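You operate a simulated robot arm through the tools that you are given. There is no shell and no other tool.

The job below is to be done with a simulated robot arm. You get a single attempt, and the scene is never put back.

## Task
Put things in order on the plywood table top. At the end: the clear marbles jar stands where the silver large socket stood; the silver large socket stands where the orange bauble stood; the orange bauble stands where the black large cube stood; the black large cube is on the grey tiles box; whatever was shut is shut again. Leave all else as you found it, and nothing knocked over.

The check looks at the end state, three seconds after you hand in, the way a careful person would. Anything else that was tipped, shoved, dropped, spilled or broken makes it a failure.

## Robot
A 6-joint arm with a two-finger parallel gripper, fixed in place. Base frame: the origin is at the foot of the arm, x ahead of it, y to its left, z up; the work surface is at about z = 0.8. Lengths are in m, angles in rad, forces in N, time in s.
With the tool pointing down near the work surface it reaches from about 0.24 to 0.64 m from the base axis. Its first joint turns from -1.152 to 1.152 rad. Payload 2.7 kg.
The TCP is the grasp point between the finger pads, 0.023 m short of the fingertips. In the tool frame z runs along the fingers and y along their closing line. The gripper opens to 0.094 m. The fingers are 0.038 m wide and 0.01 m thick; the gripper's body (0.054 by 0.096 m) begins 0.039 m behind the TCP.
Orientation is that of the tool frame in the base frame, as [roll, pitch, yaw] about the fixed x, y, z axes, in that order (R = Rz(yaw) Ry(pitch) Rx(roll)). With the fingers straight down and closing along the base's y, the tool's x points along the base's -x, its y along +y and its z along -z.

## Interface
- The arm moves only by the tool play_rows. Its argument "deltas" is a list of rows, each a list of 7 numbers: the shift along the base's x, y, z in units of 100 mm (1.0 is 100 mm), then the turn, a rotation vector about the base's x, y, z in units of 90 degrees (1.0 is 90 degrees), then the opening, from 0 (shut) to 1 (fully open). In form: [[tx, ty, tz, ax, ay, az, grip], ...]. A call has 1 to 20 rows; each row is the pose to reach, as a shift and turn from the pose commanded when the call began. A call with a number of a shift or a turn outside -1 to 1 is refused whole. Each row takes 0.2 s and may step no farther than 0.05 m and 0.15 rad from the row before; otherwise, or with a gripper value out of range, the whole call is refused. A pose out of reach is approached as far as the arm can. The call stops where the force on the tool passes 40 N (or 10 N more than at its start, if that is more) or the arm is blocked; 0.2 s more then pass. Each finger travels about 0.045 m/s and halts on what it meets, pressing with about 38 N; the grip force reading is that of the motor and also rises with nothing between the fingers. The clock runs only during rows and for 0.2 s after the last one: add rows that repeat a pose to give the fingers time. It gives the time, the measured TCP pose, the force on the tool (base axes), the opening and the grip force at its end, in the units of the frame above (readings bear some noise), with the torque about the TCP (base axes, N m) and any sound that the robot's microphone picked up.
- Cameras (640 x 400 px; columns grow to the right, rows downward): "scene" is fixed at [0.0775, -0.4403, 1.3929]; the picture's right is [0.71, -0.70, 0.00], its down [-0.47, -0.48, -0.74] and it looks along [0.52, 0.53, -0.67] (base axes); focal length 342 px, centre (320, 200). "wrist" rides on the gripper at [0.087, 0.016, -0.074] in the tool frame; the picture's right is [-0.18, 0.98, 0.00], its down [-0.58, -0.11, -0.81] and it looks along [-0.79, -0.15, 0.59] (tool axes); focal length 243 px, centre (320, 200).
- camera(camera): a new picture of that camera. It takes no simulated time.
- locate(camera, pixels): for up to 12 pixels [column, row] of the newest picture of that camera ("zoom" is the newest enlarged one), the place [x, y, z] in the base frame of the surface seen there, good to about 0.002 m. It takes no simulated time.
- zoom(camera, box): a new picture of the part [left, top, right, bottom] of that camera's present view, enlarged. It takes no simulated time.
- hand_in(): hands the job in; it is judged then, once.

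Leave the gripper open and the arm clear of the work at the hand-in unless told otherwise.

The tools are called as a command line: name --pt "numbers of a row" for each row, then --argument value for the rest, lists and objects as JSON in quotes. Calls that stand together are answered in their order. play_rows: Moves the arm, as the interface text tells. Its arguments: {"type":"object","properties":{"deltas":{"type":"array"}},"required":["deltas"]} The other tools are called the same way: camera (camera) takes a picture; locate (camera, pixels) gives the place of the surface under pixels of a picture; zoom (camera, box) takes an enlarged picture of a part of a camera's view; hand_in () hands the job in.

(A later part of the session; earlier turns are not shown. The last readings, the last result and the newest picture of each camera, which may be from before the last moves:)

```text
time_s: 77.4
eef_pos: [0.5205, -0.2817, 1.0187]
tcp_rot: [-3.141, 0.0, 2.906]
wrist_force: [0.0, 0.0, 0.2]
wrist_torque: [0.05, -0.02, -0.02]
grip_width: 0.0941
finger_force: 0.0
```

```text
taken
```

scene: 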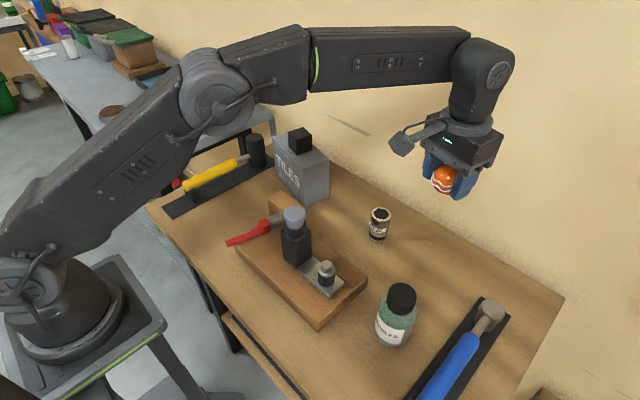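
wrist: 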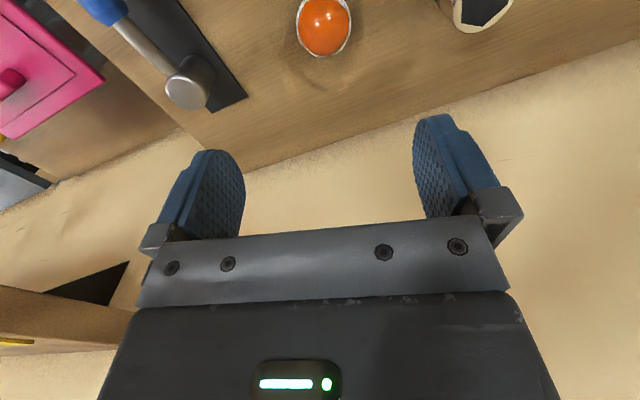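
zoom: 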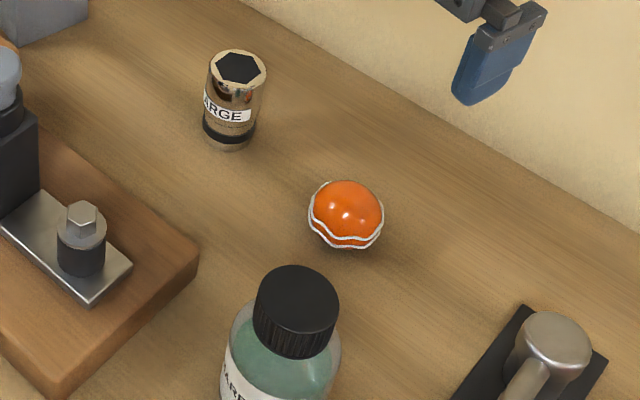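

The ball rests in place. I verify its position quickly via the wrist picture (top near (323,30)), then go to the socket.

locate --camera "wrist" --pixels '[[323, 35], [310, 30], [337, 30], [323, 48], [323, 15]]'

locate --camera "zoom" --pixels '[[347, 213], [238, 67], [216, 67], [259, 67], [238, 55], [238, 80]]'

play_rows --pt "0.04 0.25 0 0 0 0.03 1" --pt "0.08 0.5 0 0 0 0.06 1" --pt "0.12 0.75 0 0 0 0.09 1" --pt "0.15 1.0 0 0 0 0.12 1" --pt "0.15 1.0 0 0 0 0.15 1"

play_rows --pt "0.05 0.2 0 0 0 0 1" --pt "0.05 0.2 -0.3 0 0 0 1" --pt "0.05 0.2 -0.6 0 0 0 1" --pt "0.05 0.2 -0.6 0 0 0 1"

camera --camera "wrist"

```text
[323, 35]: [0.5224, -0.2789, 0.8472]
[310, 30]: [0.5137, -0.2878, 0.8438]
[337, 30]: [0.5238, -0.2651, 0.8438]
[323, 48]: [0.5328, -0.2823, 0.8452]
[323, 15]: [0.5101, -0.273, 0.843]
```

```text
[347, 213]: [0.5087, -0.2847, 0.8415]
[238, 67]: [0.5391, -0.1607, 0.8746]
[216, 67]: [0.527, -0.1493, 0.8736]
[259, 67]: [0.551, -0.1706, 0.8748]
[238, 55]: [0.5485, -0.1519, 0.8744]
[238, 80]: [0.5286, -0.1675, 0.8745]
```

```text
time_s: 78.6
eef_pos: [0.5332, -0.1784, 1.0195]
tcp_rot: [3.141, -0.001, 3.14]
wrist_force: [-0.7, 0.1, -0.1]
wrist_torque: [-0.01, -0.02, 0.02]
grip_width: 0.094
finger_force: 0.0
```

```text
time_s: 79.6
eef_pos: [0.5394, -0.1581, 0.9578]
tcp_rot: [-3.141, 0.0, 3.139]
wrist_force: [-0.7, 0.3, -0.1]
wrist_torque: [0.0, -0.01, 0.0]
grip_width: 0.0941
finger_force: 0.2
```

```text
taken
```

wrist: 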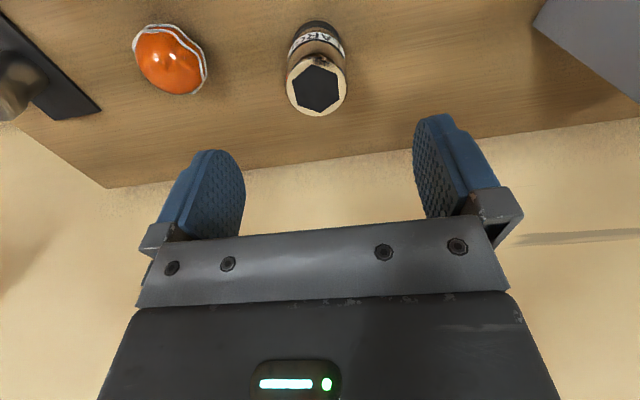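

Ball is at ≈(0.5215,-0.279), good. The socket is right below the TCP (316,87). Shift y −2 mm and descend 115 mm to z≈0.843.

play_rows --pt "0 -0.02 -0.15 0 0 0 1" --pt "0 -0.02 -0.35 0 0 0 1" --pt "0 -0.02 -0.55 0 0 0 1" --pt "0 -0.02 -0.7 0 0 0 1" --pt "0 -0.02 -0.7 0 0 0 1"

camera --camera "wrist"

play_rows --pt "0 0 -0.1 0 0 0 1" --pt "0 0 -0.25 0 0 0 1" --pt "0 0 -0.38 0 0 0 1" --pt "0 0 -0.45 0 0 0 1" --pt "0 0 -0.45 0 0 0 1"

camera --camera "wrist"

zoom --camera "scene" --box '[320, 150, 460, 290]'

```text
time_s: 80.8
eef_pos: [0.5391, -0.1597, 0.8883]
tcp_rot: [3.141, 0.0, 3.14]
wrist_force: [-0.8, 0.6, 0.6]
wrist_torque: [0.01, -0.03, 0.01]
grip_width: 0.0942
finger_force: 0.1
```

```text
taken
```

wrist: 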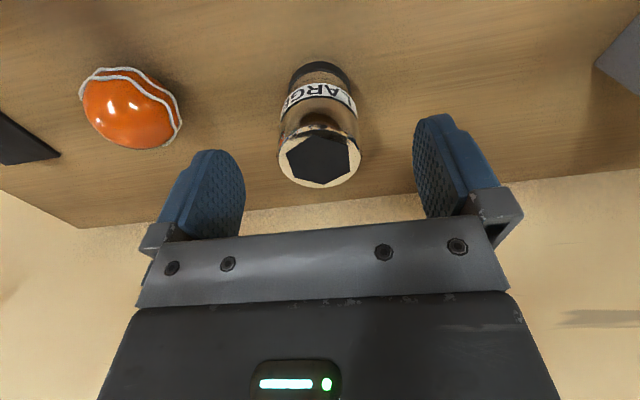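

```text
time_s: 82.0
eef_pos: [0.5381, -0.1587, 0.844]
tcp_rot: [3.141, 0.001, 3.139]
wrist_force: [-0.3, 0.0, -0.3]
wrist_torque: [0.02, 0.0, -0.05]
grip_width: 0.0939
finger_force: 0.0
```

```text
taken
```

wrist: 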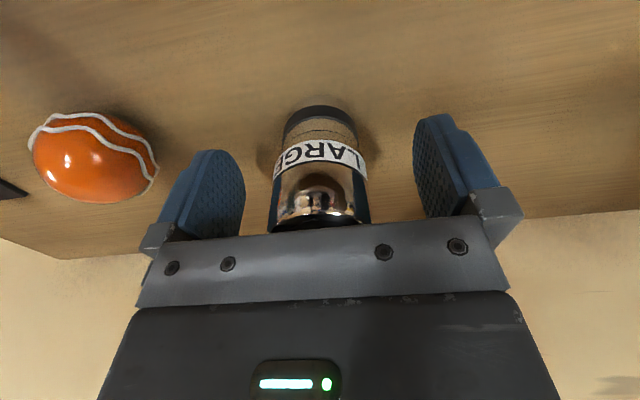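

```text
2.86 times, centred on (390, 220) of scene
```

zoom: 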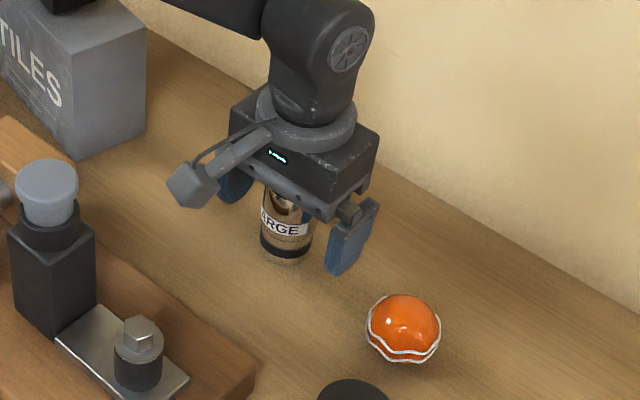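

Socket centred between the fingers, bauble well clear. Close firmly.

play_rows --pt "0 0 0 0 0 0 0.8" --pt "0 0 0 0 0 0 0.6" --pt "0 0 0 0 0 0 0.48" --pt "0 0 0 0 0 0 0.42" --pt "0 0 0 0 0 0 0.3" --pt "0 0 0 0 0 0 0.2" --pt "0 0 0 0 0 0 0.2"

play_rows --pt "0 0 0.015 0 0 0 0.2" --pt "0 0 0.03 0 0 0 0.2" --pt "0 0 0.05 0 0 0 0.2" --pt "0 0 0.08 0 0 0 0.2" --pt "0 0 0.1 0 0 0 0.2" --pt "0 0 0.1 0 0 0 0.2"

camera --camera "wrist"

zoom --camera "scene" --box '[340, 180, 420, 260]'

```text
time_s: 83.6
eef_pos: [0.5383, -0.1602, 0.8446]
tcp_rot: [3.141, -0.001, 3.139]
wrist_force: [-0.2, -0.1, 0.7]
wrist_torque: [0.05, 0.02, 0.0]
grip_width: 0.0434
finger_force: 38.2
```

```text
time_s: 85.0
eef_pos: [0.5388, -0.1606, 0.855]
tcp_rot: [3.141, 0.0, 3.14]
wrist_force: [0.2, -0.4, -1.1]
wrist_torque: [0.01, 0.01, 0.02]
grip_width: 0.0435
finger_force: 37.9
```

```text
taken
```

wrist: 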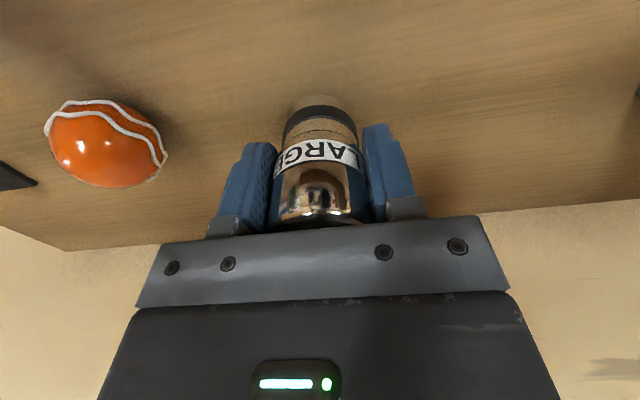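

```text
5.00 times, centred on (380, 220) of scene
```

zoom: 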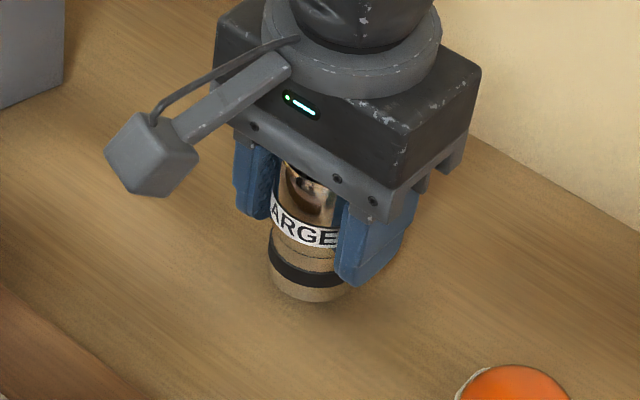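

The socket came along (width 43.4 mm, 38 N). Lift slowly to z≈1.055.

play_rows --pt "0 0 0.05 0 0 0 0.2" --pt "0 0 0.14 0 0 0 0.2" --pt "0 0 0.25 0 0 0 0.2" --pt "0 0 0.37 0 0 0 0.2" --pt "0 0 0.5 0 0 0 0.2" --pt "0 0 0.63 0 0 0 0.2" --pt "0 0 0.76 0 0 0 0.2" --pt "0 0 0.88 0 0 0 0.2" --pt "0 0 0.96 0 0 0 0.2" --pt "0 0 1.0 0 0 0 0.2"

play_rows --pt "0 0 0.05 0 0 0 0.2" --pt "0 0 0.14 0 0 0 0.2" --pt "0 0 0.25 0 0 0 0.2" --pt "0 0 0.37 0 0 0 0.2" --pt "0 0 0.5 0 0 0 0.2" --pt "0 0 0.63 0 0 0 0.2" --pt "0 0 0.76 0 0 0 0.2" --pt "0 0 0.88 0 0 0 0.2" --pt "0 0 0.96 0 0 0 0.2" --pt "0 0 1.0 0 0 0 0.2"

camera --camera "wrist"

```text
time_s: 87.2
eef_pos: [0.5393, -0.1613, 0.9549]
tcp_rot: [-3.141, -0.001, 3.14]
wrist_force: [-0.3, 0.4, -2.1]
wrist_torque: [-0.01, 0.0, 0.03]
grip_width: 0.0435
finger_force: 38.5
```

```text
time_s: 89.4
eef_pos: [0.5411, -0.1605, 1.0539]
tcp_rot: [3.14, -0.001, 3.14]
wrist_force: [-0.4, 0.9, -1.4]
wrist_torque: [0.03, 0.03, -0.06]
grip_width: 0.0438
finger_force: 37.7
```

```text
taken
```

wrist: 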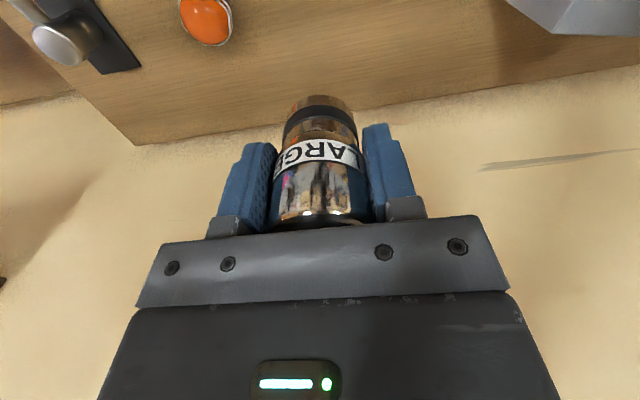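

Secure. Traverse to above the bauble's old spot (0.3375,0.1005) in three stages.

play_rows --pt "-0.04 0.05 0 0 0 0 0.2" --pt "-0.12 0.15 0 0 0 0 0.2" --pt "-0.23 0.3 0 0 0 0 0.2" --pt "-0.35 0.45 0 0 0 0 0.2" --pt "-0.47 0.6 0 0 0 0 0.2" --pt "-0.59 0.75 0 0 0 0 0.2" --pt "-0.68 0.87 0 0 0 0 0.2"

play_rows --pt "-0.08 0.1 0 0 0 0 0.2" --pt "-0.18 0.23 0 0 0 0 0.2" --pt "-0.29 0.37 0 0 0 0 0.2" --pt "-0.41 0.52 0 0 0 0 0.2" --pt "-0.52 0.66 0 0 0 0 0.2" --pt "-0.61 0.78 0 0 0 0 0.2" --pt "-0.68 0.87 0 0 0 0 0.2"

play_rows --pt "-0.08 0.1 0 0 0 0 0.2" --pt "-0.18 0.23 0 0 0 0 0.2" --pt "-0.29 0.37 0 0 0 0 0.2" --pt "-0.41 0.52 0 0 0 0 0.2" --pt "-0.52 0.66 0 0 0 0 0.2" --pt "-0.61 0.78 0 0 0 0 0.2" --pt "-0.68 0.87 0 0 0 0 0.2" --pt "-0.68 0.87 0 0 0 0 0.2"

camera --camera "wrist"

camera --camera "scene"

```text
time_s: 91.0
eef_pos: [0.4718, -0.0737, 1.0529]
tcp_rot: [3.141, 0.0, 3.138]
wrist_force: [-0.3, 0.2, -1.3]
wrist_torque: [0.03, 0.01, 0.02]
grip_width: 0.0435
finger_force: 38.2
```

```text
time_s: 92.6
eef_pos: [0.402, 0.0149, 1.054]
tcp_rot: [-3.141, -0.001, 3.139]
wrist_force: [-0.4, -0.8, -1.6]
wrist_torque: [0.0, 0.0, 0.0]
grip_width: 0.0435
finger_force: 37.6
```

```text
time_s: 94.4
eef_pos: [0.3326, 0.1018, 1.0556]
tcp_rot: [-3.142, 0.0, 3.14]
wrist_force: [-0.7, -0.3, -2.1]
wrist_torque: [0.01, 0.01, 0.0]
grip_width: 0.0436
finger_force: 37.8
```

```text
taken
```

wrist: 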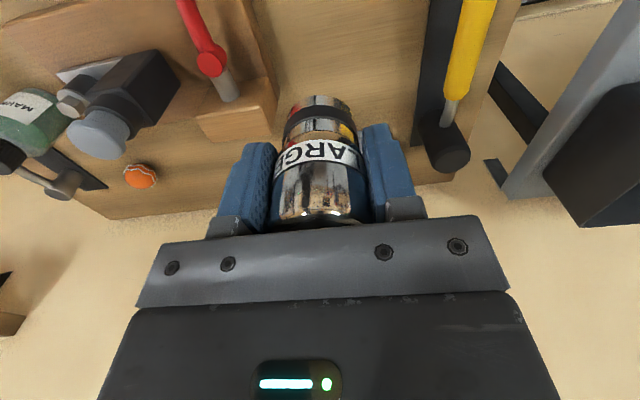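

```text
taken
```

scene: 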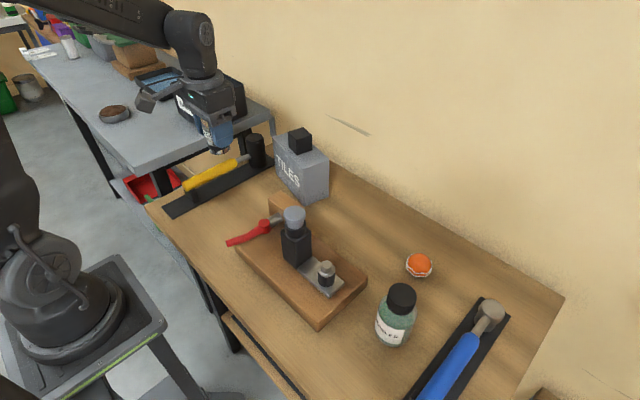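

I'm at (0.3326,0.1018); adjust (+4,−1) mm and descend 180 mm in two stages.

play_rows --pt "0.02 -0.005 -0.05 0 0 0 0.2" --pt "0.04 -0.01 -0.15 0 0 0 0.2" --pt "0.04 -0.01 -0.3 0 0 0 0.2" --pt "0.04 -0.01 -0.45 0 0 0 0.2" --pt "0.04 -0.01 -0.6 0 0 0 0.2" --pt "0.04 -0.01 -0.75 0 0 0 0.2" --pt "0.04 -0.01 -0.9 0 0 0 0.2" --pt "0.04 -0.01 -1.0 0 0 0 0.2"

play_rows --pt "0 0 -0.08 0 0 0 0.2" --pt "0 0 -0.22 0 0 0 0.2" --pt "0 0 -0.37 0 0 0 0.2" --pt "0 0 -0.52 0 0 0 0.2" --pt "0 0 -0.66 0 0 0 0.2" --pt "0 0 -0.76 0 0 0 0.2" --pt "0 0 -0.8 0 0 0 0.2" --pt "0 0 -0.8 0 0 0 0.2"

play_rows --pt "0 0 0 0 0 0 0.2"

zoom --camera "scene" --box '[180, 130, 310, 260]'

camera --camera "wrist"

```text
time_s: 96.2
eef_pos: [0.3378, 0.0994, 0.9555]
tcp_rot: [-3.141, -0.001, 3.138]
wrist_force: [0.6, 0.1, -1.6]
wrist_torque: [-0.02, -0.02, -0.02]
grip_width: 0.0436
finger_force: 38.3
```

```text
time_s: 98.0
eef_pos: [0.3381, 0.1009, 0.8732]
tcp_rot: [3.142, -0.001, 3.138]
wrist_force: [0.3, -0.7, -2.2]
wrist_torque: [0.0, 0.01, 0.04]
grip_width: 0.0437
finger_force: 37.5
```

```text
time_s: 98.4
eef_pos: [0.3382, 0.1006, 0.8744]
tcp_rot: [3.14, 0.0, 3.139]
wrist_force: [-0.8, -0.3, -2.6]
wrist_torque: [-0.02, 0.01, -0.03]
grip_width: 0.0437
finger_force: 38.2
```

```text
3.08 times, centred on (245, 195) of scene
```

zoom: 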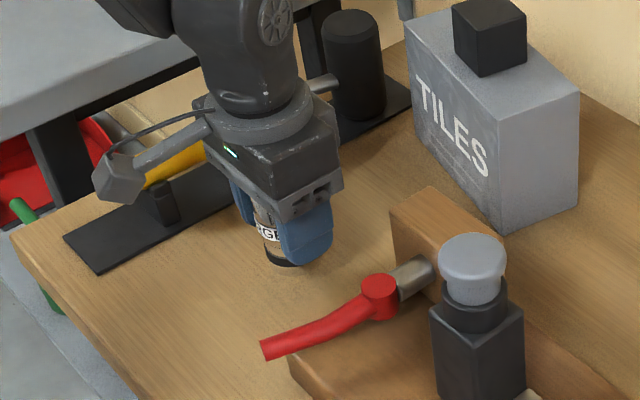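

```text
taken
```

wrist: 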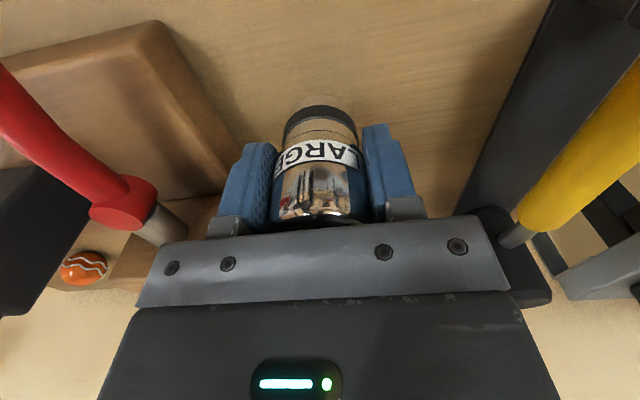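

At (0.338,0.1007,0.874). Contact expected near 0.8445: go down 26 mm then creep.

play_rows --pt "-0.005 0 -0.06 0 0 0 0.2" --pt "-0.005 0 -0.13 0 0 0 0.2" --pt "-0.005 0 -0.2 0 0 0 0.2" --pt "-0.005 0 -0.25 0 0 0 0.2" --pt "-0.005 0 -0.265 0 0 0 0.2" --pt "-0.005 0 -0.265 0 0 0 0.2"

play_rows --pt "0 0 -0.005 0 0 0 0.2" --pt "0 0 -0.01 0 0 0 0.2" --pt "0 0 -0.01 0 0 0 0.2"

play_rows --pt "0 0 -0.005 0 0 0 0.2" --pt "0 0 -0.01 0 0 0 0.2" --pt "0 0 -0.01 0 0 0 0.2"

zoom --camera "scene" --box '[200, 160, 290, 250]'

```text
time_s: 99.8
eef_pos: [0.3388, 0.1004, 0.8485]
tcp_rot: [3.141, 0.0, 3.141]
wrist_force: [0.1, 0.0, -1.5]
wrist_torque: [0.0, -0.01, 0.02]
grip_width: 0.0436
finger_force: 37.8
```

```text
time_s: 100.6
eef_pos: [0.3374, 0.1005, 0.8467]
tcp_rot: [-3.141, 0.0, 3.14]
wrist_force: [-0.3, 1.0, -2.7]
wrist_torque: [-0.03, 0.02, -0.02]
grip_width: 0.0433
finger_force: 37.9
```

```text
time_s: 101.4
eef_pos: [0.3375, 0.1006, 0.8467]
tcp_rot: [-3.14, 0.0, 3.139]
wrist_force: [0.0, -0.1, -1.1]
wrist_torque: [0.01, -0.01, -0.01]
grip_width: 0.0434
finger_force: 38.2
```

```text
4.44 times, centred on (245, 205) of scene
```

zoom: 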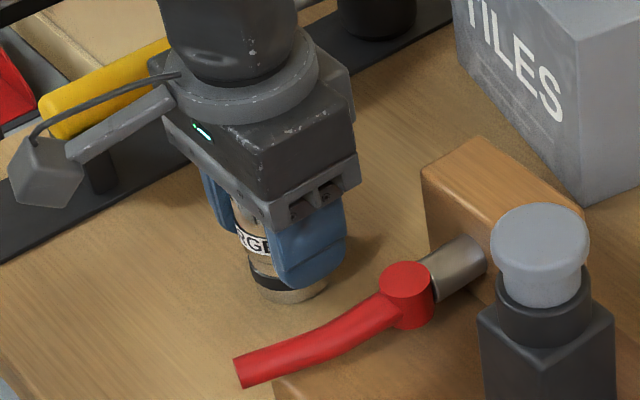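

Nearly touching; creep on in 0.5–1 mm steps until force.

play_rows --pt "0 0 -0.005 0 0 0 0.2" --pt "0 0 -0.01 0 0 0 0.2" --pt "0 0 -0.01 0 0 0 0.2"

play_rows --pt "0 0 -0.005 0 0 0 0.2" --pt "0 0 -0.005 0 0 0 0.2"

play_rows --pt "0 0 -0.005 0 0 0 0.2" --pt "0 0 -0.005 0 0 0 0.2"

```text
time_s: 102.2
eef_pos: [0.3373, 0.0995, 0.8454]
tcp_rot: [3.14, 0.001, 3.139]
wrist_force: [0.4, 0.0, -0.7]
wrist_torque: [0.0, -0.02, 0.0]
grip_width: 0.0437
finger_force: 38.0
```

```text
time_s: 102.8
eef_pos: [0.3373, 0.0998, 0.8454]
tcp_rot: [3.141, 0.0, 3.139]
wrist_force: [-0.8, -1.5, 0.3]
wrist_torque: [-0.01, -0.02, 0.0]
grip_width: 0.0434
finger_force: 37.7
```

```text
time_s: 103.4
eef_pos: [0.3382, 0.0996, 0.8446]
tcp_rot: [3.14, -0.001, 3.139]
wrist_force: [-2.7, -5.4, 16.2]
wrist_torque: [-0.17, 0.14, 0.05]
grip_width: 0.0433
finger_force: 38.1
```

Contact (16 N). Ease up 0.4 mm and release slowly.

play_rows --pt "0 0 0.004 0 0 0 0.2" --pt "0 0 0.004 0 0 0 0.3" --pt "0 0 0.004 0 0 0 0.4" --pt "0 0 0.004 0 0 0 0.45" --pt "0 0 0.004 0 0 0 0.46" --pt "0 0 0.004 0 0 0 0.47" --pt "0 0 0.004 0 0 0 0.48" --pt "0 0 0.004 0 0 0 0.5" --pt "0 0 0.004 0 0 0 0.55" --pt "0 0 0.004 0 0 0 0.65" --pt "0 0 0.004 0 0 0 0.8" --pt "0 0 0.004 0 0 0 0.95" --pt "0 0 0.004 0 0 0 0.95"

camera --camera "wrist"

zoom --camera "scene" --box '[200, 160, 290, 250]'

```text
time_s: 106.2
eef_pos: [0.3368, 0.1002, 0.8436]
tcp_rot: [-3.141, 0.0, 3.14]
wrist_force: [0.4, 0.1, -0.3]
wrist_torque: [-0.02, 0.03, 0.03]
grip_width: 0.0894
finger_force: 0.0
```

```text
taken
```

wrist: 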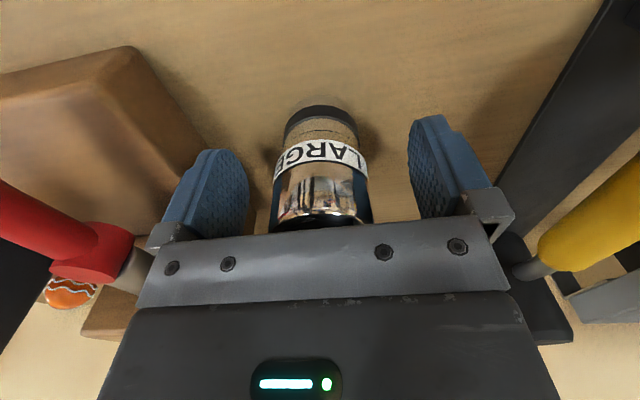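

```text
4.44 times, centred on (245, 205) of scene
```

zoom: 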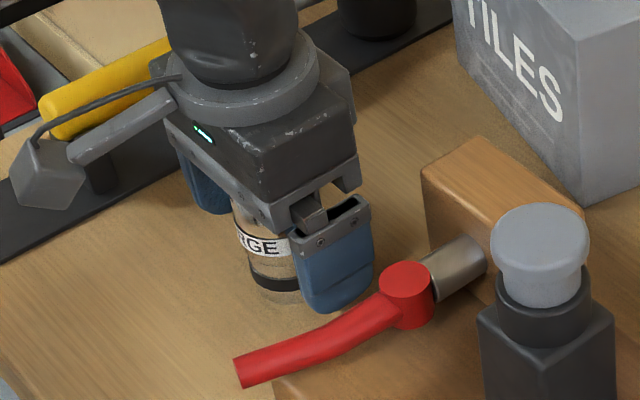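

Socket stands on its own. Rise straight up 190 mm and check.

play_rows --pt "0 0 0.1 0 0 0 0.95" --pt "0 0 0.25 0 0 0 0.95" --pt "0 0 0.45 0 0 0 0.95" --pt "0 0 0.7 0 0 0 0.95" --pt "0 0 1.0 0 0 0 0.95"

play_rows --pt "0 0 0.3 0 0 0 1" --pt "0 0 0.6 0 0 0 1" --pt "0 0 0.95 0 0 0 1" --pt "0 0 0.95 0 0 0 1"

zoom --camera "scene" --box '[180, 140, 310, 260]'

camera --camera "scene"

locate --camera "zoom" --pixels '[[200, 200], [210, 220]]'

```text
time_s: 107.4
eef_pos: [0.3389, 0.0981, 0.9418]
tcp_rot: [-3.139, 0.001, 3.14]
wrist_force: [0.4, 0.1, -0.7]
wrist_torque: [-0.01, -0.02, 0.02]
grip_width: 0.0893
finger_force: 0.0
```

```text
time_s: 108.4
eef_pos: [0.3396, 0.0982, 1.0374]
tcp_rot: [3.141, 0.001, 3.139]
wrist_force: [0.5, -0.3, -0.1]
wrist_torque: [0.03, 0.01, -0.04]
grip_width: 0.0941
finger_force: 0.2
```

```text
3.33 times, centred on (245, 200) of scene
```

zoom: 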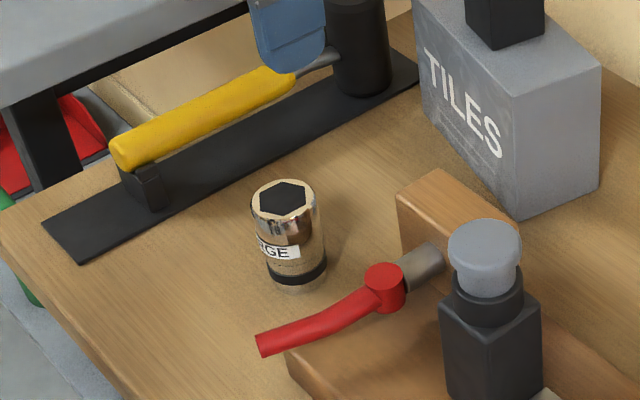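

```text
taken
```

scene: 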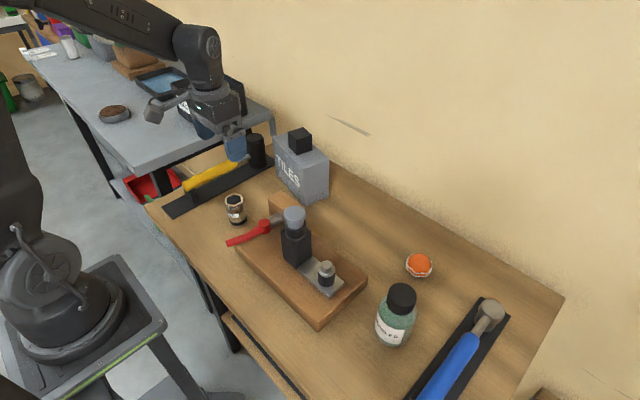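

```text
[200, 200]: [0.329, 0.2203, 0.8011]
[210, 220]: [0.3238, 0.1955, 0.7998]
```

Socket stands upright at the bauble's spot. Confirm its top centre (284,198) and travel at z≈1.07 toward the jar.

locate --camera "zoom" --pixels '[[284, 198], [257, 195], [311, 202], [284, 182], [284, 214]]'

play_rows --pt "0 0 0.3 0 0 0 1" --pt "0.02 -0.25 0.4 0 0 0 1" --pt "0.04 -0.5 0.4 0 0 0 1" --pt "0.07 -0.75 0.4 0 0 0 1" --pt "0.1 -1.0 0.4 0 0 0 1"

play_rows --pt "0.02 -0.25 0 0 0 0 1" --pt "0.04 -0.5 0 0 0 0 1" --pt "0.07 -0.75 0 0 0 0 1" --pt "0.1 -1.0 0 0 0 0 1"

play_rows --pt "0.02 -0.25 0 0 0 0 1" --pt "0.04 -0.5 0 0 0 0 1" --pt "0.07 -0.75 0 0 0 0 1" --pt "0.1 -1.0 0 0 0 0 1"

play_rows --pt "0.02 -0.25 0 0 0 0 1" --pt "0.04 -0.5 0 0 0 0 1" --pt "0.07 -0.75 0 0 0 0 1" --pt "0.09 -1.0 0 0 0 0 1" --pt "0.09 -1.0 0 0 0 0 1"

camera --camera "wrist"

camera --camera "scene"

```text
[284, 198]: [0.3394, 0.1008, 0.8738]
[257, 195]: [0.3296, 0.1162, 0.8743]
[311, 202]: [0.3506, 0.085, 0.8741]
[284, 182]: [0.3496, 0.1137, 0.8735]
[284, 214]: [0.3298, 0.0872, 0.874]
```

```text
time_s: 109.6
eef_pos: [0.3471, 0.0005, 1.0802]
tcp_rot: [-3.139, 0.0, -3.141]
wrist_force: [0.4, -0.5, 0.9]
wrist_torque: [-0.03, -0.02, 0.01]
grip_width: 0.0941
finger_force: 0.0
```

```text
time_s: 110.6
eef_pos: [0.356, -0.0983, 1.0811]
tcp_rot: [-3.141, -0.001, -3.141]
wrist_force: [-0.8, 0.0, 0.5]
wrist_torque: [-0.05, 0.0, -0.02]
grip_width: 0.0941
finger_force: 0.0
```

```text
time_s: 111.6
eef_pos: [0.367, -0.1998, 1.0797]
tcp_rot: [-3.141, 0.0, -3.141]
wrist_force: [-0.2, 0.7, 0.1]
wrist_torque: [0.0, -0.01, 0.01]
grip_width: 0.0939
finger_force: 0.1
```

```text
time_s: 112.8
eef_pos: [0.3771, -0.2985, 1.0814]
tcp_rot: [3.141, 0.0, 3.139]
wrist_force: [0.5, 0.1, 0.4]
wrist_torque: [0.04, 0.04, 0.01]
grip_width: 0.0938
finger_force: 0.1
```

```text
taken
```

wrist: 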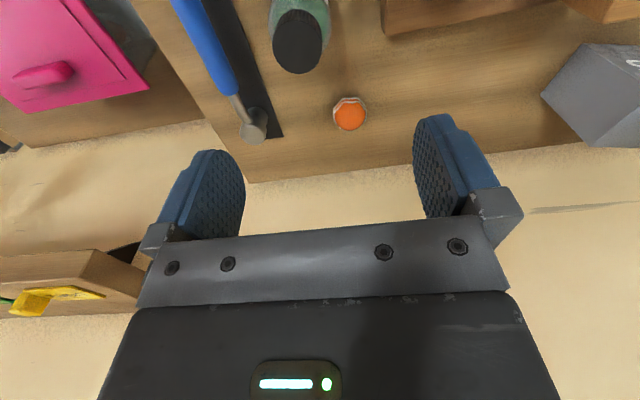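

```text
taken
```

scene: 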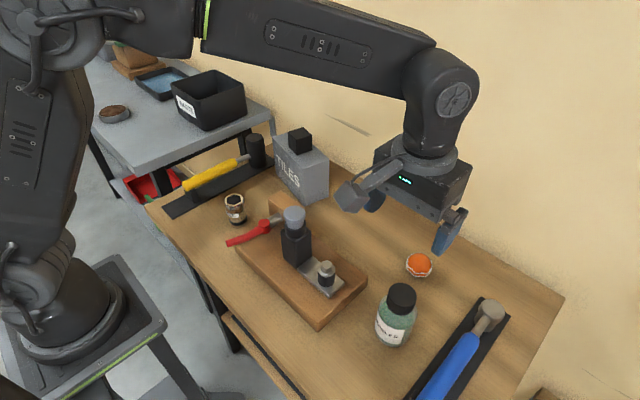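

Socket at (0.339,0.1005): good. Move over the jar (0.3785,-0.320) and descend to z≈0.965.

play_rows --pt "0.015 -0.215 0 0 0 0 1" --pt "0.015 -0.215 -0.3 0 0 0 1" --pt "0.015 -0.215 -0.6 0 0 0 1" --pt "0.015 -0.215 -0.85 0 0 0 1" --pt "0.015 -0.215 -1.0 0 0 0 1" --pt "0.015 -0.215 -1.0 0 0 0 1"

play_rows --pt "0 0 -0.1 0 0 0 1" --pt "0 0 -0.16 0 0 0 1" --pt "0 0 -0.16 0 0 0 1"

camera --camera "wrist"

zoom --camera "scene" --box '[330, 220, 480, 370]'

```text
time_s: 114.2
eef_pos: [0.3781, -0.3223, 0.9779]
tcp_rot: [3.14, -0.001, 3.14]
wrist_force: [-0.1, 0.3, 0.7]
wrist_torque: [-0.04, 0.0, -0.02]
grip_width: 0.0939
finger_force: 0.0
```

```text
time_s: 115.0
eef_pos: [0.3786, -0.3224, 0.9614]
tcp_rot: [3.14, 0.001, 3.14]
wrist_force: [0.7, 0.3, -0.2]
wrist_torque: [0.01, 0.01, 0.0]
grip_width: 0.0941
finger_force: 0.1
```

```text
taken
```

wrist: 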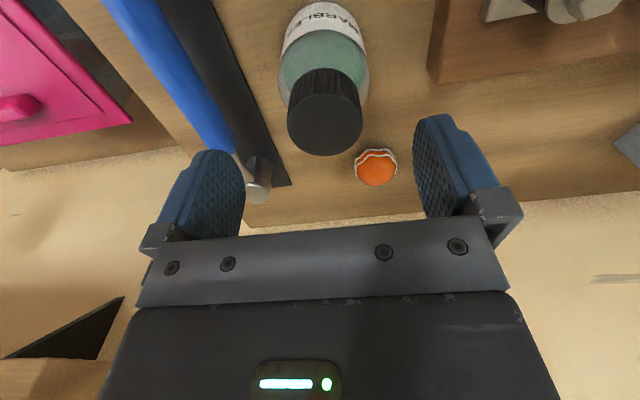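

```text
2.67 times, centred on (405, 295) of scene
```

zoom: 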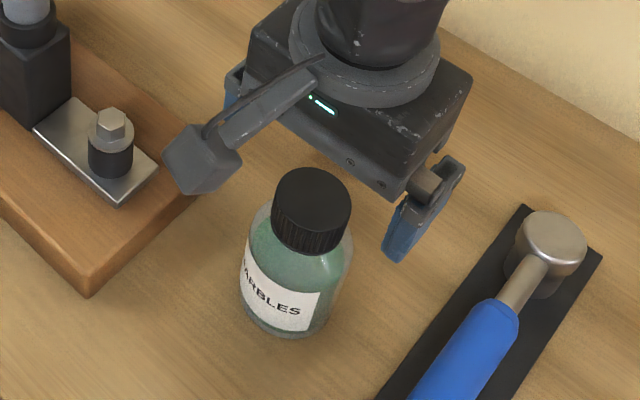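

Locate the lid's rim in the wrist picture to refine the jar axis.

locate --camera "wrist" --pixels '[[325, 122], [292, 122], [358, 122], [325, 95], [325, 152], [305, 145], [345, 100]]'

zoom --camera "wrist" --box '[260, 0, 390, 170]'

play_rows --pt "0 0 0 0 0 0 1"

```text
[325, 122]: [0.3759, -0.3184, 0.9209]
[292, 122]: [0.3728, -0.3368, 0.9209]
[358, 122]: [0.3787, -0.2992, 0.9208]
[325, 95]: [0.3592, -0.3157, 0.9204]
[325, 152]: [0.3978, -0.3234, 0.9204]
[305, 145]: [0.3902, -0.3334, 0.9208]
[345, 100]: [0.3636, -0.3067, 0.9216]
```

```text
2.35 times, centred on (325, 85) of wrist
```

zoom: 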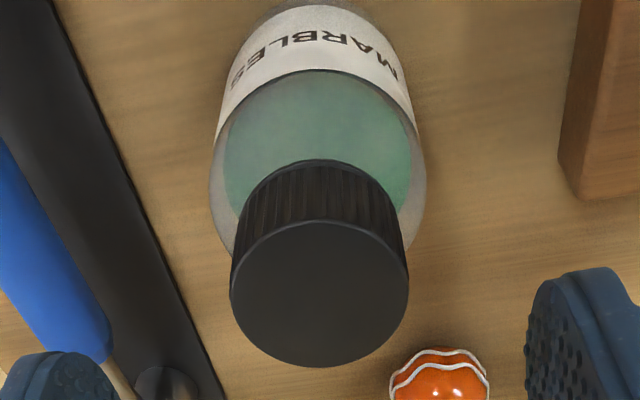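

```text
time_s: 115.4
eef_pos: [0.3787, -0.3229, 0.9618]
tcp_rot: [-3.141, -0.001, 3.141]
wrist_force: [0.3, 0.6, -0.1]
wrist_torque: [0.03, 0.01, -0.02]
grip_width: 0.094
finger_force: 0.1
```

Jar axis ≈ (0.378,-0.319). Correct (−0.5,+3.5) mm and descend to z≈0.89.

play_rows --pt "-0.005 0.035 0 0 0 0 1" --pt "-0.005 0.035 -0.15 0 0 0 1" --pt "-0.005 0.035 -0.35 0 0 0 1" --pt "-0.005 0.035 -0.55 0 0 0 1" --pt "-0.005 0.035 -0.7 0 0 0 1" --pt "-0.005 0.035 -0.7 0 0 0 1"

play_rows --pt "0 0 0 0 0 0 1"

camera --camera "wrist"

zoom --camera "scene" --box '[340, 230, 460, 350]'

```text
time_s: 116.8
eef_pos: [0.3784, -0.3155, 0.8919]
tcp_rot: [-3.141, 0.0, 3.14]
wrist_force: [-1.1, 0.3, -0.3]
wrist_torque: [-0.04, -0.01, 0.01]
grip_width: 0.0942
finger_force: 0.1
```

```text
time_s: 117.2
eef_pos: [0.3773, -0.3164, 0.8923]
tcp_rot: [-3.141, 0.0, 3.141]
wrist_force: [-0.6, -0.6, 0.5]
wrist_torque: [0.01, 0.0, 0.01]
grip_width: 0.0943
finger_force: 0.0
```

```text
taken
```

wrist: 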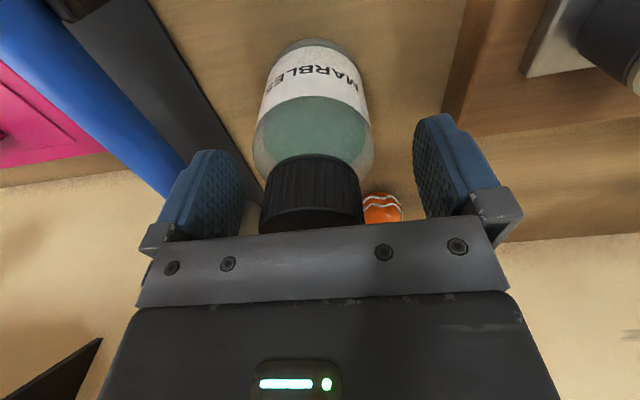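

```text
3.33 times, centred on (400, 290) of scene
```

zoom: 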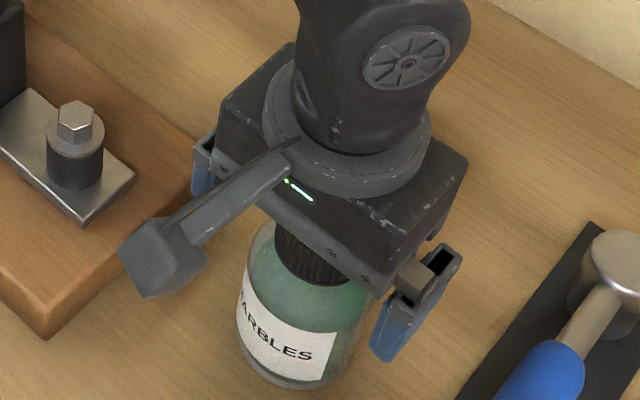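

The jar is 3 mm to −y of centre. Shift and lower the last 8 mm gently to z≈0.884.

play_rows --pt "0 -0.03 0 0 0 0 1" --pt "0 -0.03 -0.02 0 0 0 1" --pt "0 -0.03 -0.04 0 0 0 1" --pt "0 -0.03 -0.06 0 0 0 1" --pt "0 -0.03 -0.075 0 0 0 1" --pt "0 -0.03 -0.075 0 0 0 1"

play_rows --pt "0 0 0 0 0 0 1"

camera --camera "wrist"

```text
time_s: 118.6
eef_pos: [0.3775, -0.3208, 0.8846]
tcp_rot: [-3.14, 0.0, 3.139]
wrist_force: [1.1, -0.2, -0.2]
wrist_torque: [0.01, -0.01, 0.02]
grip_width: 0.0939
finger_force: 0.1
```

```text
time_s: 119.0
eef_pos: [0.3771, -0.3201, 0.8852]
tcp_rot: [3.141, 0.001, 3.141]
wrist_force: [0.0, 0.0, 0.6]
wrist_torque: [-0.01, -0.03, 0.01]
grip_width: 0.0941
finger_force: 0.1
```

```text
taken
```

wrist: 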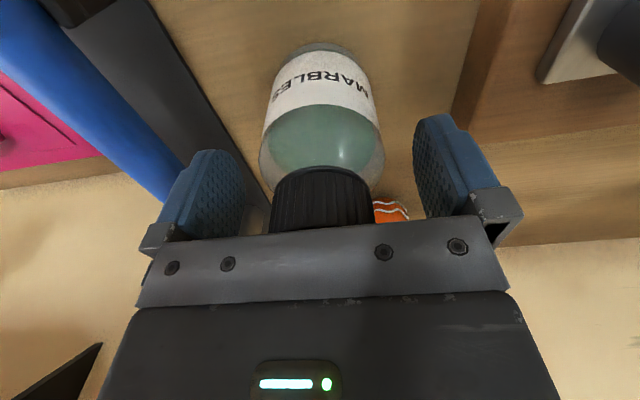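

Centred now (lid at col 320), z 0.885, no contact. Lower 1.5 mm more, then close gradually onto the glass (about 64 mm).

play_rows --pt "0 0 -0.01 0 0 0 1" --pt "0 0 -0.015 0 0 0 1" --pt "0 0 -0.015 0 0 0 0.9" --pt "0 0 -0.015 0 0 0 0.8" --pt "0 0 -0.015 0 0 0 0.74" --pt "0 0 -0.015 0 0 0 0.71" --pt "0 0 -0.015 0 0 0 0.7" --pt "0 0 -0.015 0 0 0 0.69" --pt "0 0 -0.015 0 0 0 0.69"

play_rows --pt "0 0 0 0 0 0 0.68" --pt "0 0 0 0 0 0 0.67" --pt "0 0 0 0 0 0 0.66" --pt "0 0 0 0 0 0 0.66"

camera --camera "wrist"

```text
time_s: 121.0
eef_pos: [0.3771, -0.3191, 0.8844]
tcp_rot: [-3.142, -0.001, 3.141]
wrist_force: [0.3, -0.1, 1.1]
wrist_torque: [0.01, -0.01, -0.05]
grip_width: 0.065
finger_force: 0.0
```

```text
time_s: 122.0
eef_pos: [0.3764, -0.3208, 0.8842]
tcp_rot: [-3.141, 0.0, 3.14]
wrist_force: [-0.7, 0.4, 0.1]
wrist_torque: [0.07, 0.03, -0.05]
grip_width: 0.0631
finger_force: 25.9
```

```text
taken
```

wrist: 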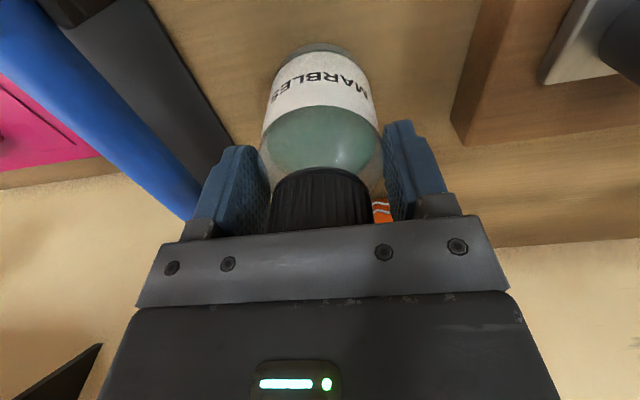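

Gripping at 63 mm with 26 N. Tighten to full, then a slow 6 mm test lift.

play_rows --pt "0 0 0 0 0 0 0.63" --pt "0 0 0 0 0 0 0.6" --pt "0 0 0 0 0 0 0.6"

play_rows --pt "0 0 0.01 0 0 0 0.55" --pt "0 0 0.02 0 0 0 0.55" --pt "0 0 0.03 0 0 0 0.55" --pt "0 0 0.045 0 0 0 0.55" --pt "0 0 0.06 0 0 0 0.55" --pt "0 0 0.06 0 0 0 0.55"

camera --camera "wrist"

zoom --camera "scene" --box '[340, 240, 460, 360]'

```text
time_s: 122.8
eef_pos: [0.377, -0.3208, 0.8851]
tcp_rot: [-3.14, 0.0, 3.14]
wrist_force: [-0.2, 1.9, 0.0]
wrist_torque: [0.15, 0.01, 0.02]
grip_width: 0.0625
finger_force: 38.3
```

```text
time_s: 124.2
eef_pos: [0.3772, -0.3215, 0.8897]
tcp_rot: [-3.14, 0.0, 3.141]
wrist_force: [0.1, 0.0, -2.9]
wrist_torque: [0.0, -0.01, 0.0]
grip_width: 0.0627
finger_force: 37.6
```

```text
taken
```

wrist: 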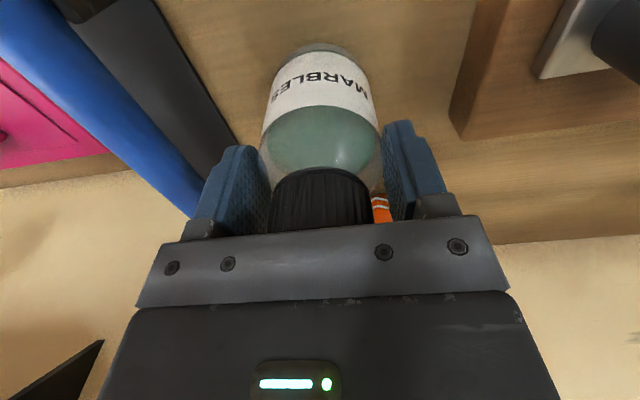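

```text
3.33 times, centred on (400, 300) of scene
```

zoom: 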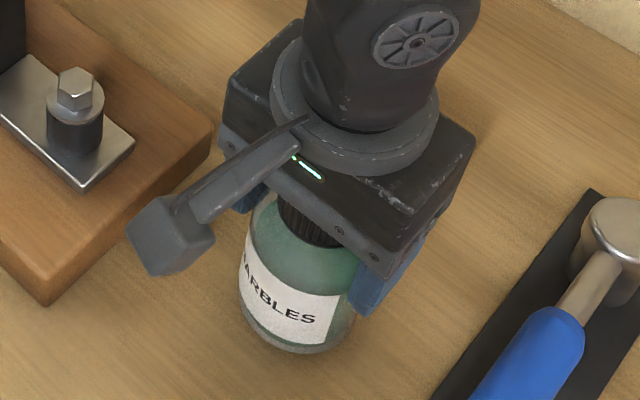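

The jar is lifting with the fingers (~3 N load). Continue a slow lift by 100 mm.

play_rows --pt "0 0 0.02 0 0 0 0.55" --pt "0 0 0.05 0 0 0 0.55" --pt "0 0 0.09 0 0 0 0.55" --pt "0 0 0.14 0 0 0 0.55" --pt "0 0 0.2 0 0 0 0.55" --pt "0 0 0.26 0 0 0 0.55" --pt "0 0 0.3 0 0 0 0.55"

camera --camera "wrist"

play_rows --pt "0 0 0.03 0 0 0 0.55" --pt "0 0 0.08 0 0 0 0.55" --pt "0 0 0.14 0 0 0 0.55" --pt "0 0 0.22 0 0 0 0.55" --pt "0 0 0.3 0 0 0 0.55" --pt "0 0 0.38 0 0 0 0.55" --pt "0 0 0.46 0 0 0 0.55" --pt "0 0 0.54 0 0 0 0.55" --pt "0 0 0.62 0 0 0 0.55" --pt "0 0 0.68 0 0 0 0.55" --pt "0 0 0.72 0 0 0 0.55" --pt "0 0 0.73 0 0 0 0.55"

camera --camera "wrist"

camera --camera "scene"

```text
time_s: 125.8
eef_pos: [0.3789, -0.3198, 0.9197]
tcp_rot: [-3.141, -0.001, 3.14]
wrist_force: [-0.5, -0.5, -2.4]
wrist_torque: [-0.01, 0.01, 0.0]
grip_width: 0.0626
finger_force: 38.1
```

```text
taken
```

wrist: 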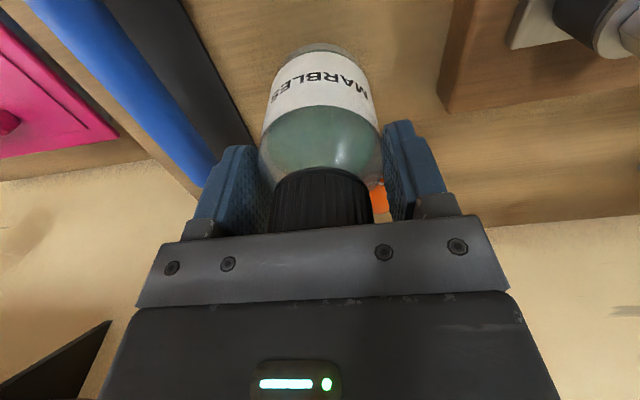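

```text
time_s: 128.4
eef_pos: [0.3773, -0.3223, 0.9941]
tcp_rot: [-3.141, -0.001, 3.139]
wrist_force: [1.1, -0.2, -1.7]
wrist_torque: [0.01, -0.01, 0.0]
grip_width: 0.0628
finger_force: 38.0
```

```text
taken
```

wrist: 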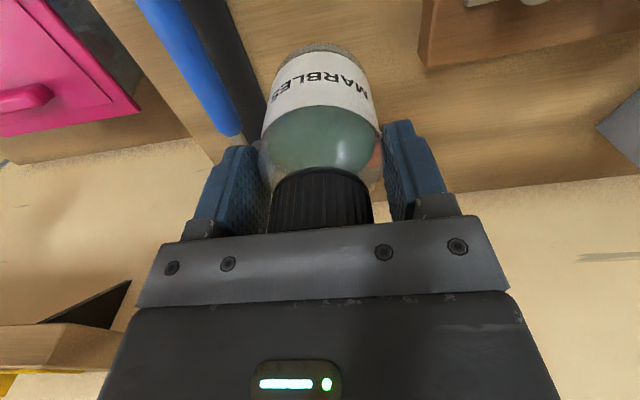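

```text
taken
```

scene: 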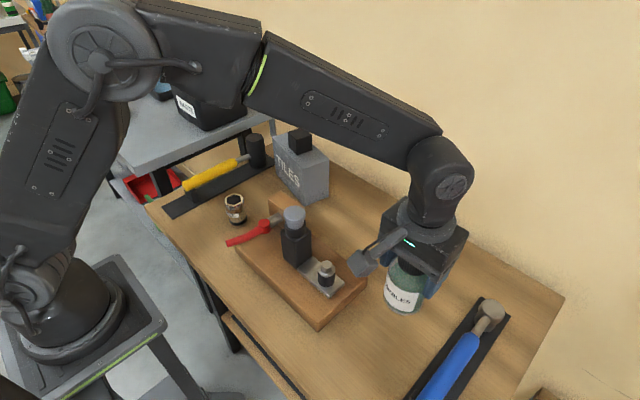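

Firm grip, jar bottom at ~0.91. Move diagonally (+161,+161 mm) to the socket's old spot in two slow stages.

play_rows --pt "0.03 0.03 0 0 0 0 0.55" --pt "0.08 0.08 0 0 0 0 0.55" --pt "0.15 0.15 0 0 0 0 0.55" --pt "0.23 0.23 0 0 0 0 0.55" --pt "0.32 0.32 0 0 0 0 0.55" --pt "0.41 0.41 0 0 0 0 0.55" --pt "0.5 0.5 0 0 0 0 0.55" --pt "0.59 0.59 0 0 0 0 0.55" --pt "0.67 0.67 0 0 0 0 0.55" --pt "0.74 0.74 0 0 0 0 0.55" --pt "0.79 0.79 0 0 0 0 0.55" --pt "0.81 0.81 0 0 0 0 0.55"

play_rows --pt "0.03 0.03 0 0 0 0 0.55" --pt "0.08 0.08 0 0 0 0 0.55" --pt "0.15 0.15 0 0 0 0 0.55" --pt "0.23 0.23 0 0 0 0 0.55" --pt "0.32 0.32 0 0 0 0 0.55" --pt "0.41 0.41 0 0 0 0 0.55" --pt "0.5 0.5 0 0 0 0 0.55" --pt "0.59 0.59 0 0 0 0 0.55" --pt "0.67 0.67 0 0 0 0 0.55" --pt "0.74 0.74 0 0 0 0 0.55" --pt "0.79 0.79 0 0 0 0 0.55" --pt "0.805 0.805 0 0 0 0 0.55" --pt "0.805 0.805 0 0 0 0 0.55"

camera --camera "wrist"

camera --camera "scene"

```text
time_s: 131.0
eef_pos: [0.4588, -0.2372, 0.9924]
tcp_rot: [-3.141, 0.0, 3.141]
wrist_force: [0.8, -0.2, -2.3]
wrist_torque: [0.02, 0.01, -0.02]
grip_width: 0.0623
finger_force: 38.3
```

```text
time_s: 133.8
eef_pos: [0.5399, -0.16, 0.9927]
tcp_rot: [-3.14, 0.0, 3.141]
wrist_force: [0.4, -0.7, -1.4]
wrist_torque: [0.03, 0.0, -0.01]
grip_width: 0.0627
finger_force: 38.4
```

```text
taken
```

wrist: 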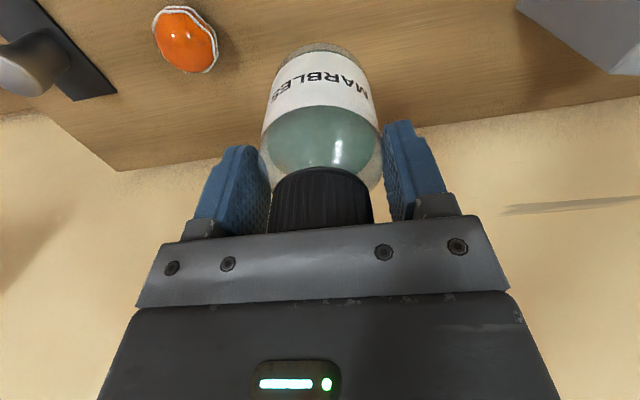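

```text
taken
```

scene: 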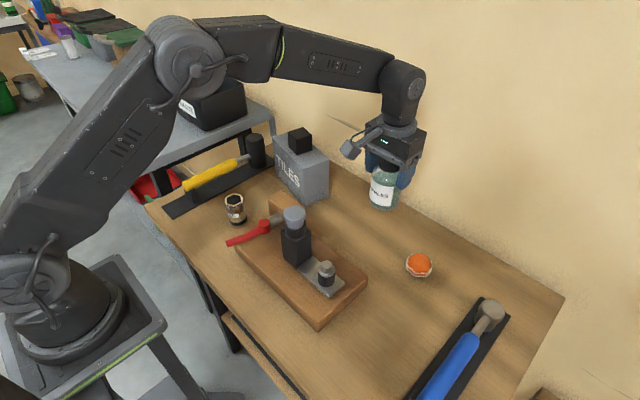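

Over the spot (0.5399,-0.160). Descend 90 mm slowly.

play_rows --pt "-0.005 0 -0.04 0 0 0 0.55" --pt "-0.005 0 -0.1 0 0 0 0.55" --pt "-0.005 0 -0.2 0 0 0 0.55" --pt "-0.005 0 -0.32 0 0 0 0.55" --pt "-0.005 0 -0.44 0 0 0 0.55" --pt "-0.005 0 -0.56 0 0 0 0.55" --pt "-0.005 0 -0.68 0 0 0 0.55" --pt "-0.005 0 -0.78 0 0 0 0.55" --pt "-0.005 0 -0.86 0 0 0 0.55" --pt "-0.005 0 -0.9 0 0 0 0.55" --pt "-0.005 0 -0.9 0 0 0 0.55"

play_rows --pt "0 0 0 0 0 0 0.55"

zoom --camera "scene" --box '[330, 140, 450, 260]'

```text
time_s: 136.2
eef_pos: [0.539, -0.1604, 0.9026]
tcp_rot: [-3.141, 0.0, 3.14]
wrist_force: [0.0, -0.5, -3.1]
wrist_torque: [0.02, -0.02, 0.02]
grip_width: 0.0626
finger_force: 38.0
```

```text
time_s: 136.6
eef_pos: [0.5399, -0.16, 0.9032]
tcp_rot: [-3.141, 0.001, 3.138]
wrist_force: [0.8, 0.0, -2.9]
wrist_torque: [-0.01, 0.01, 0.04]
grip_width: 0.0627
finger_force: 38.0
```

```text
3.33 times, centred on (390, 200) of scene
```

zoom: 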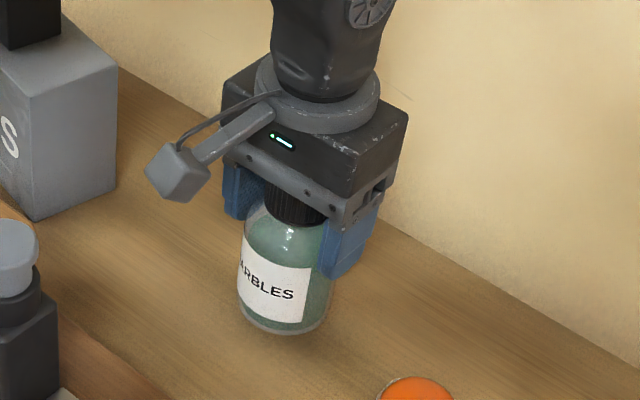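

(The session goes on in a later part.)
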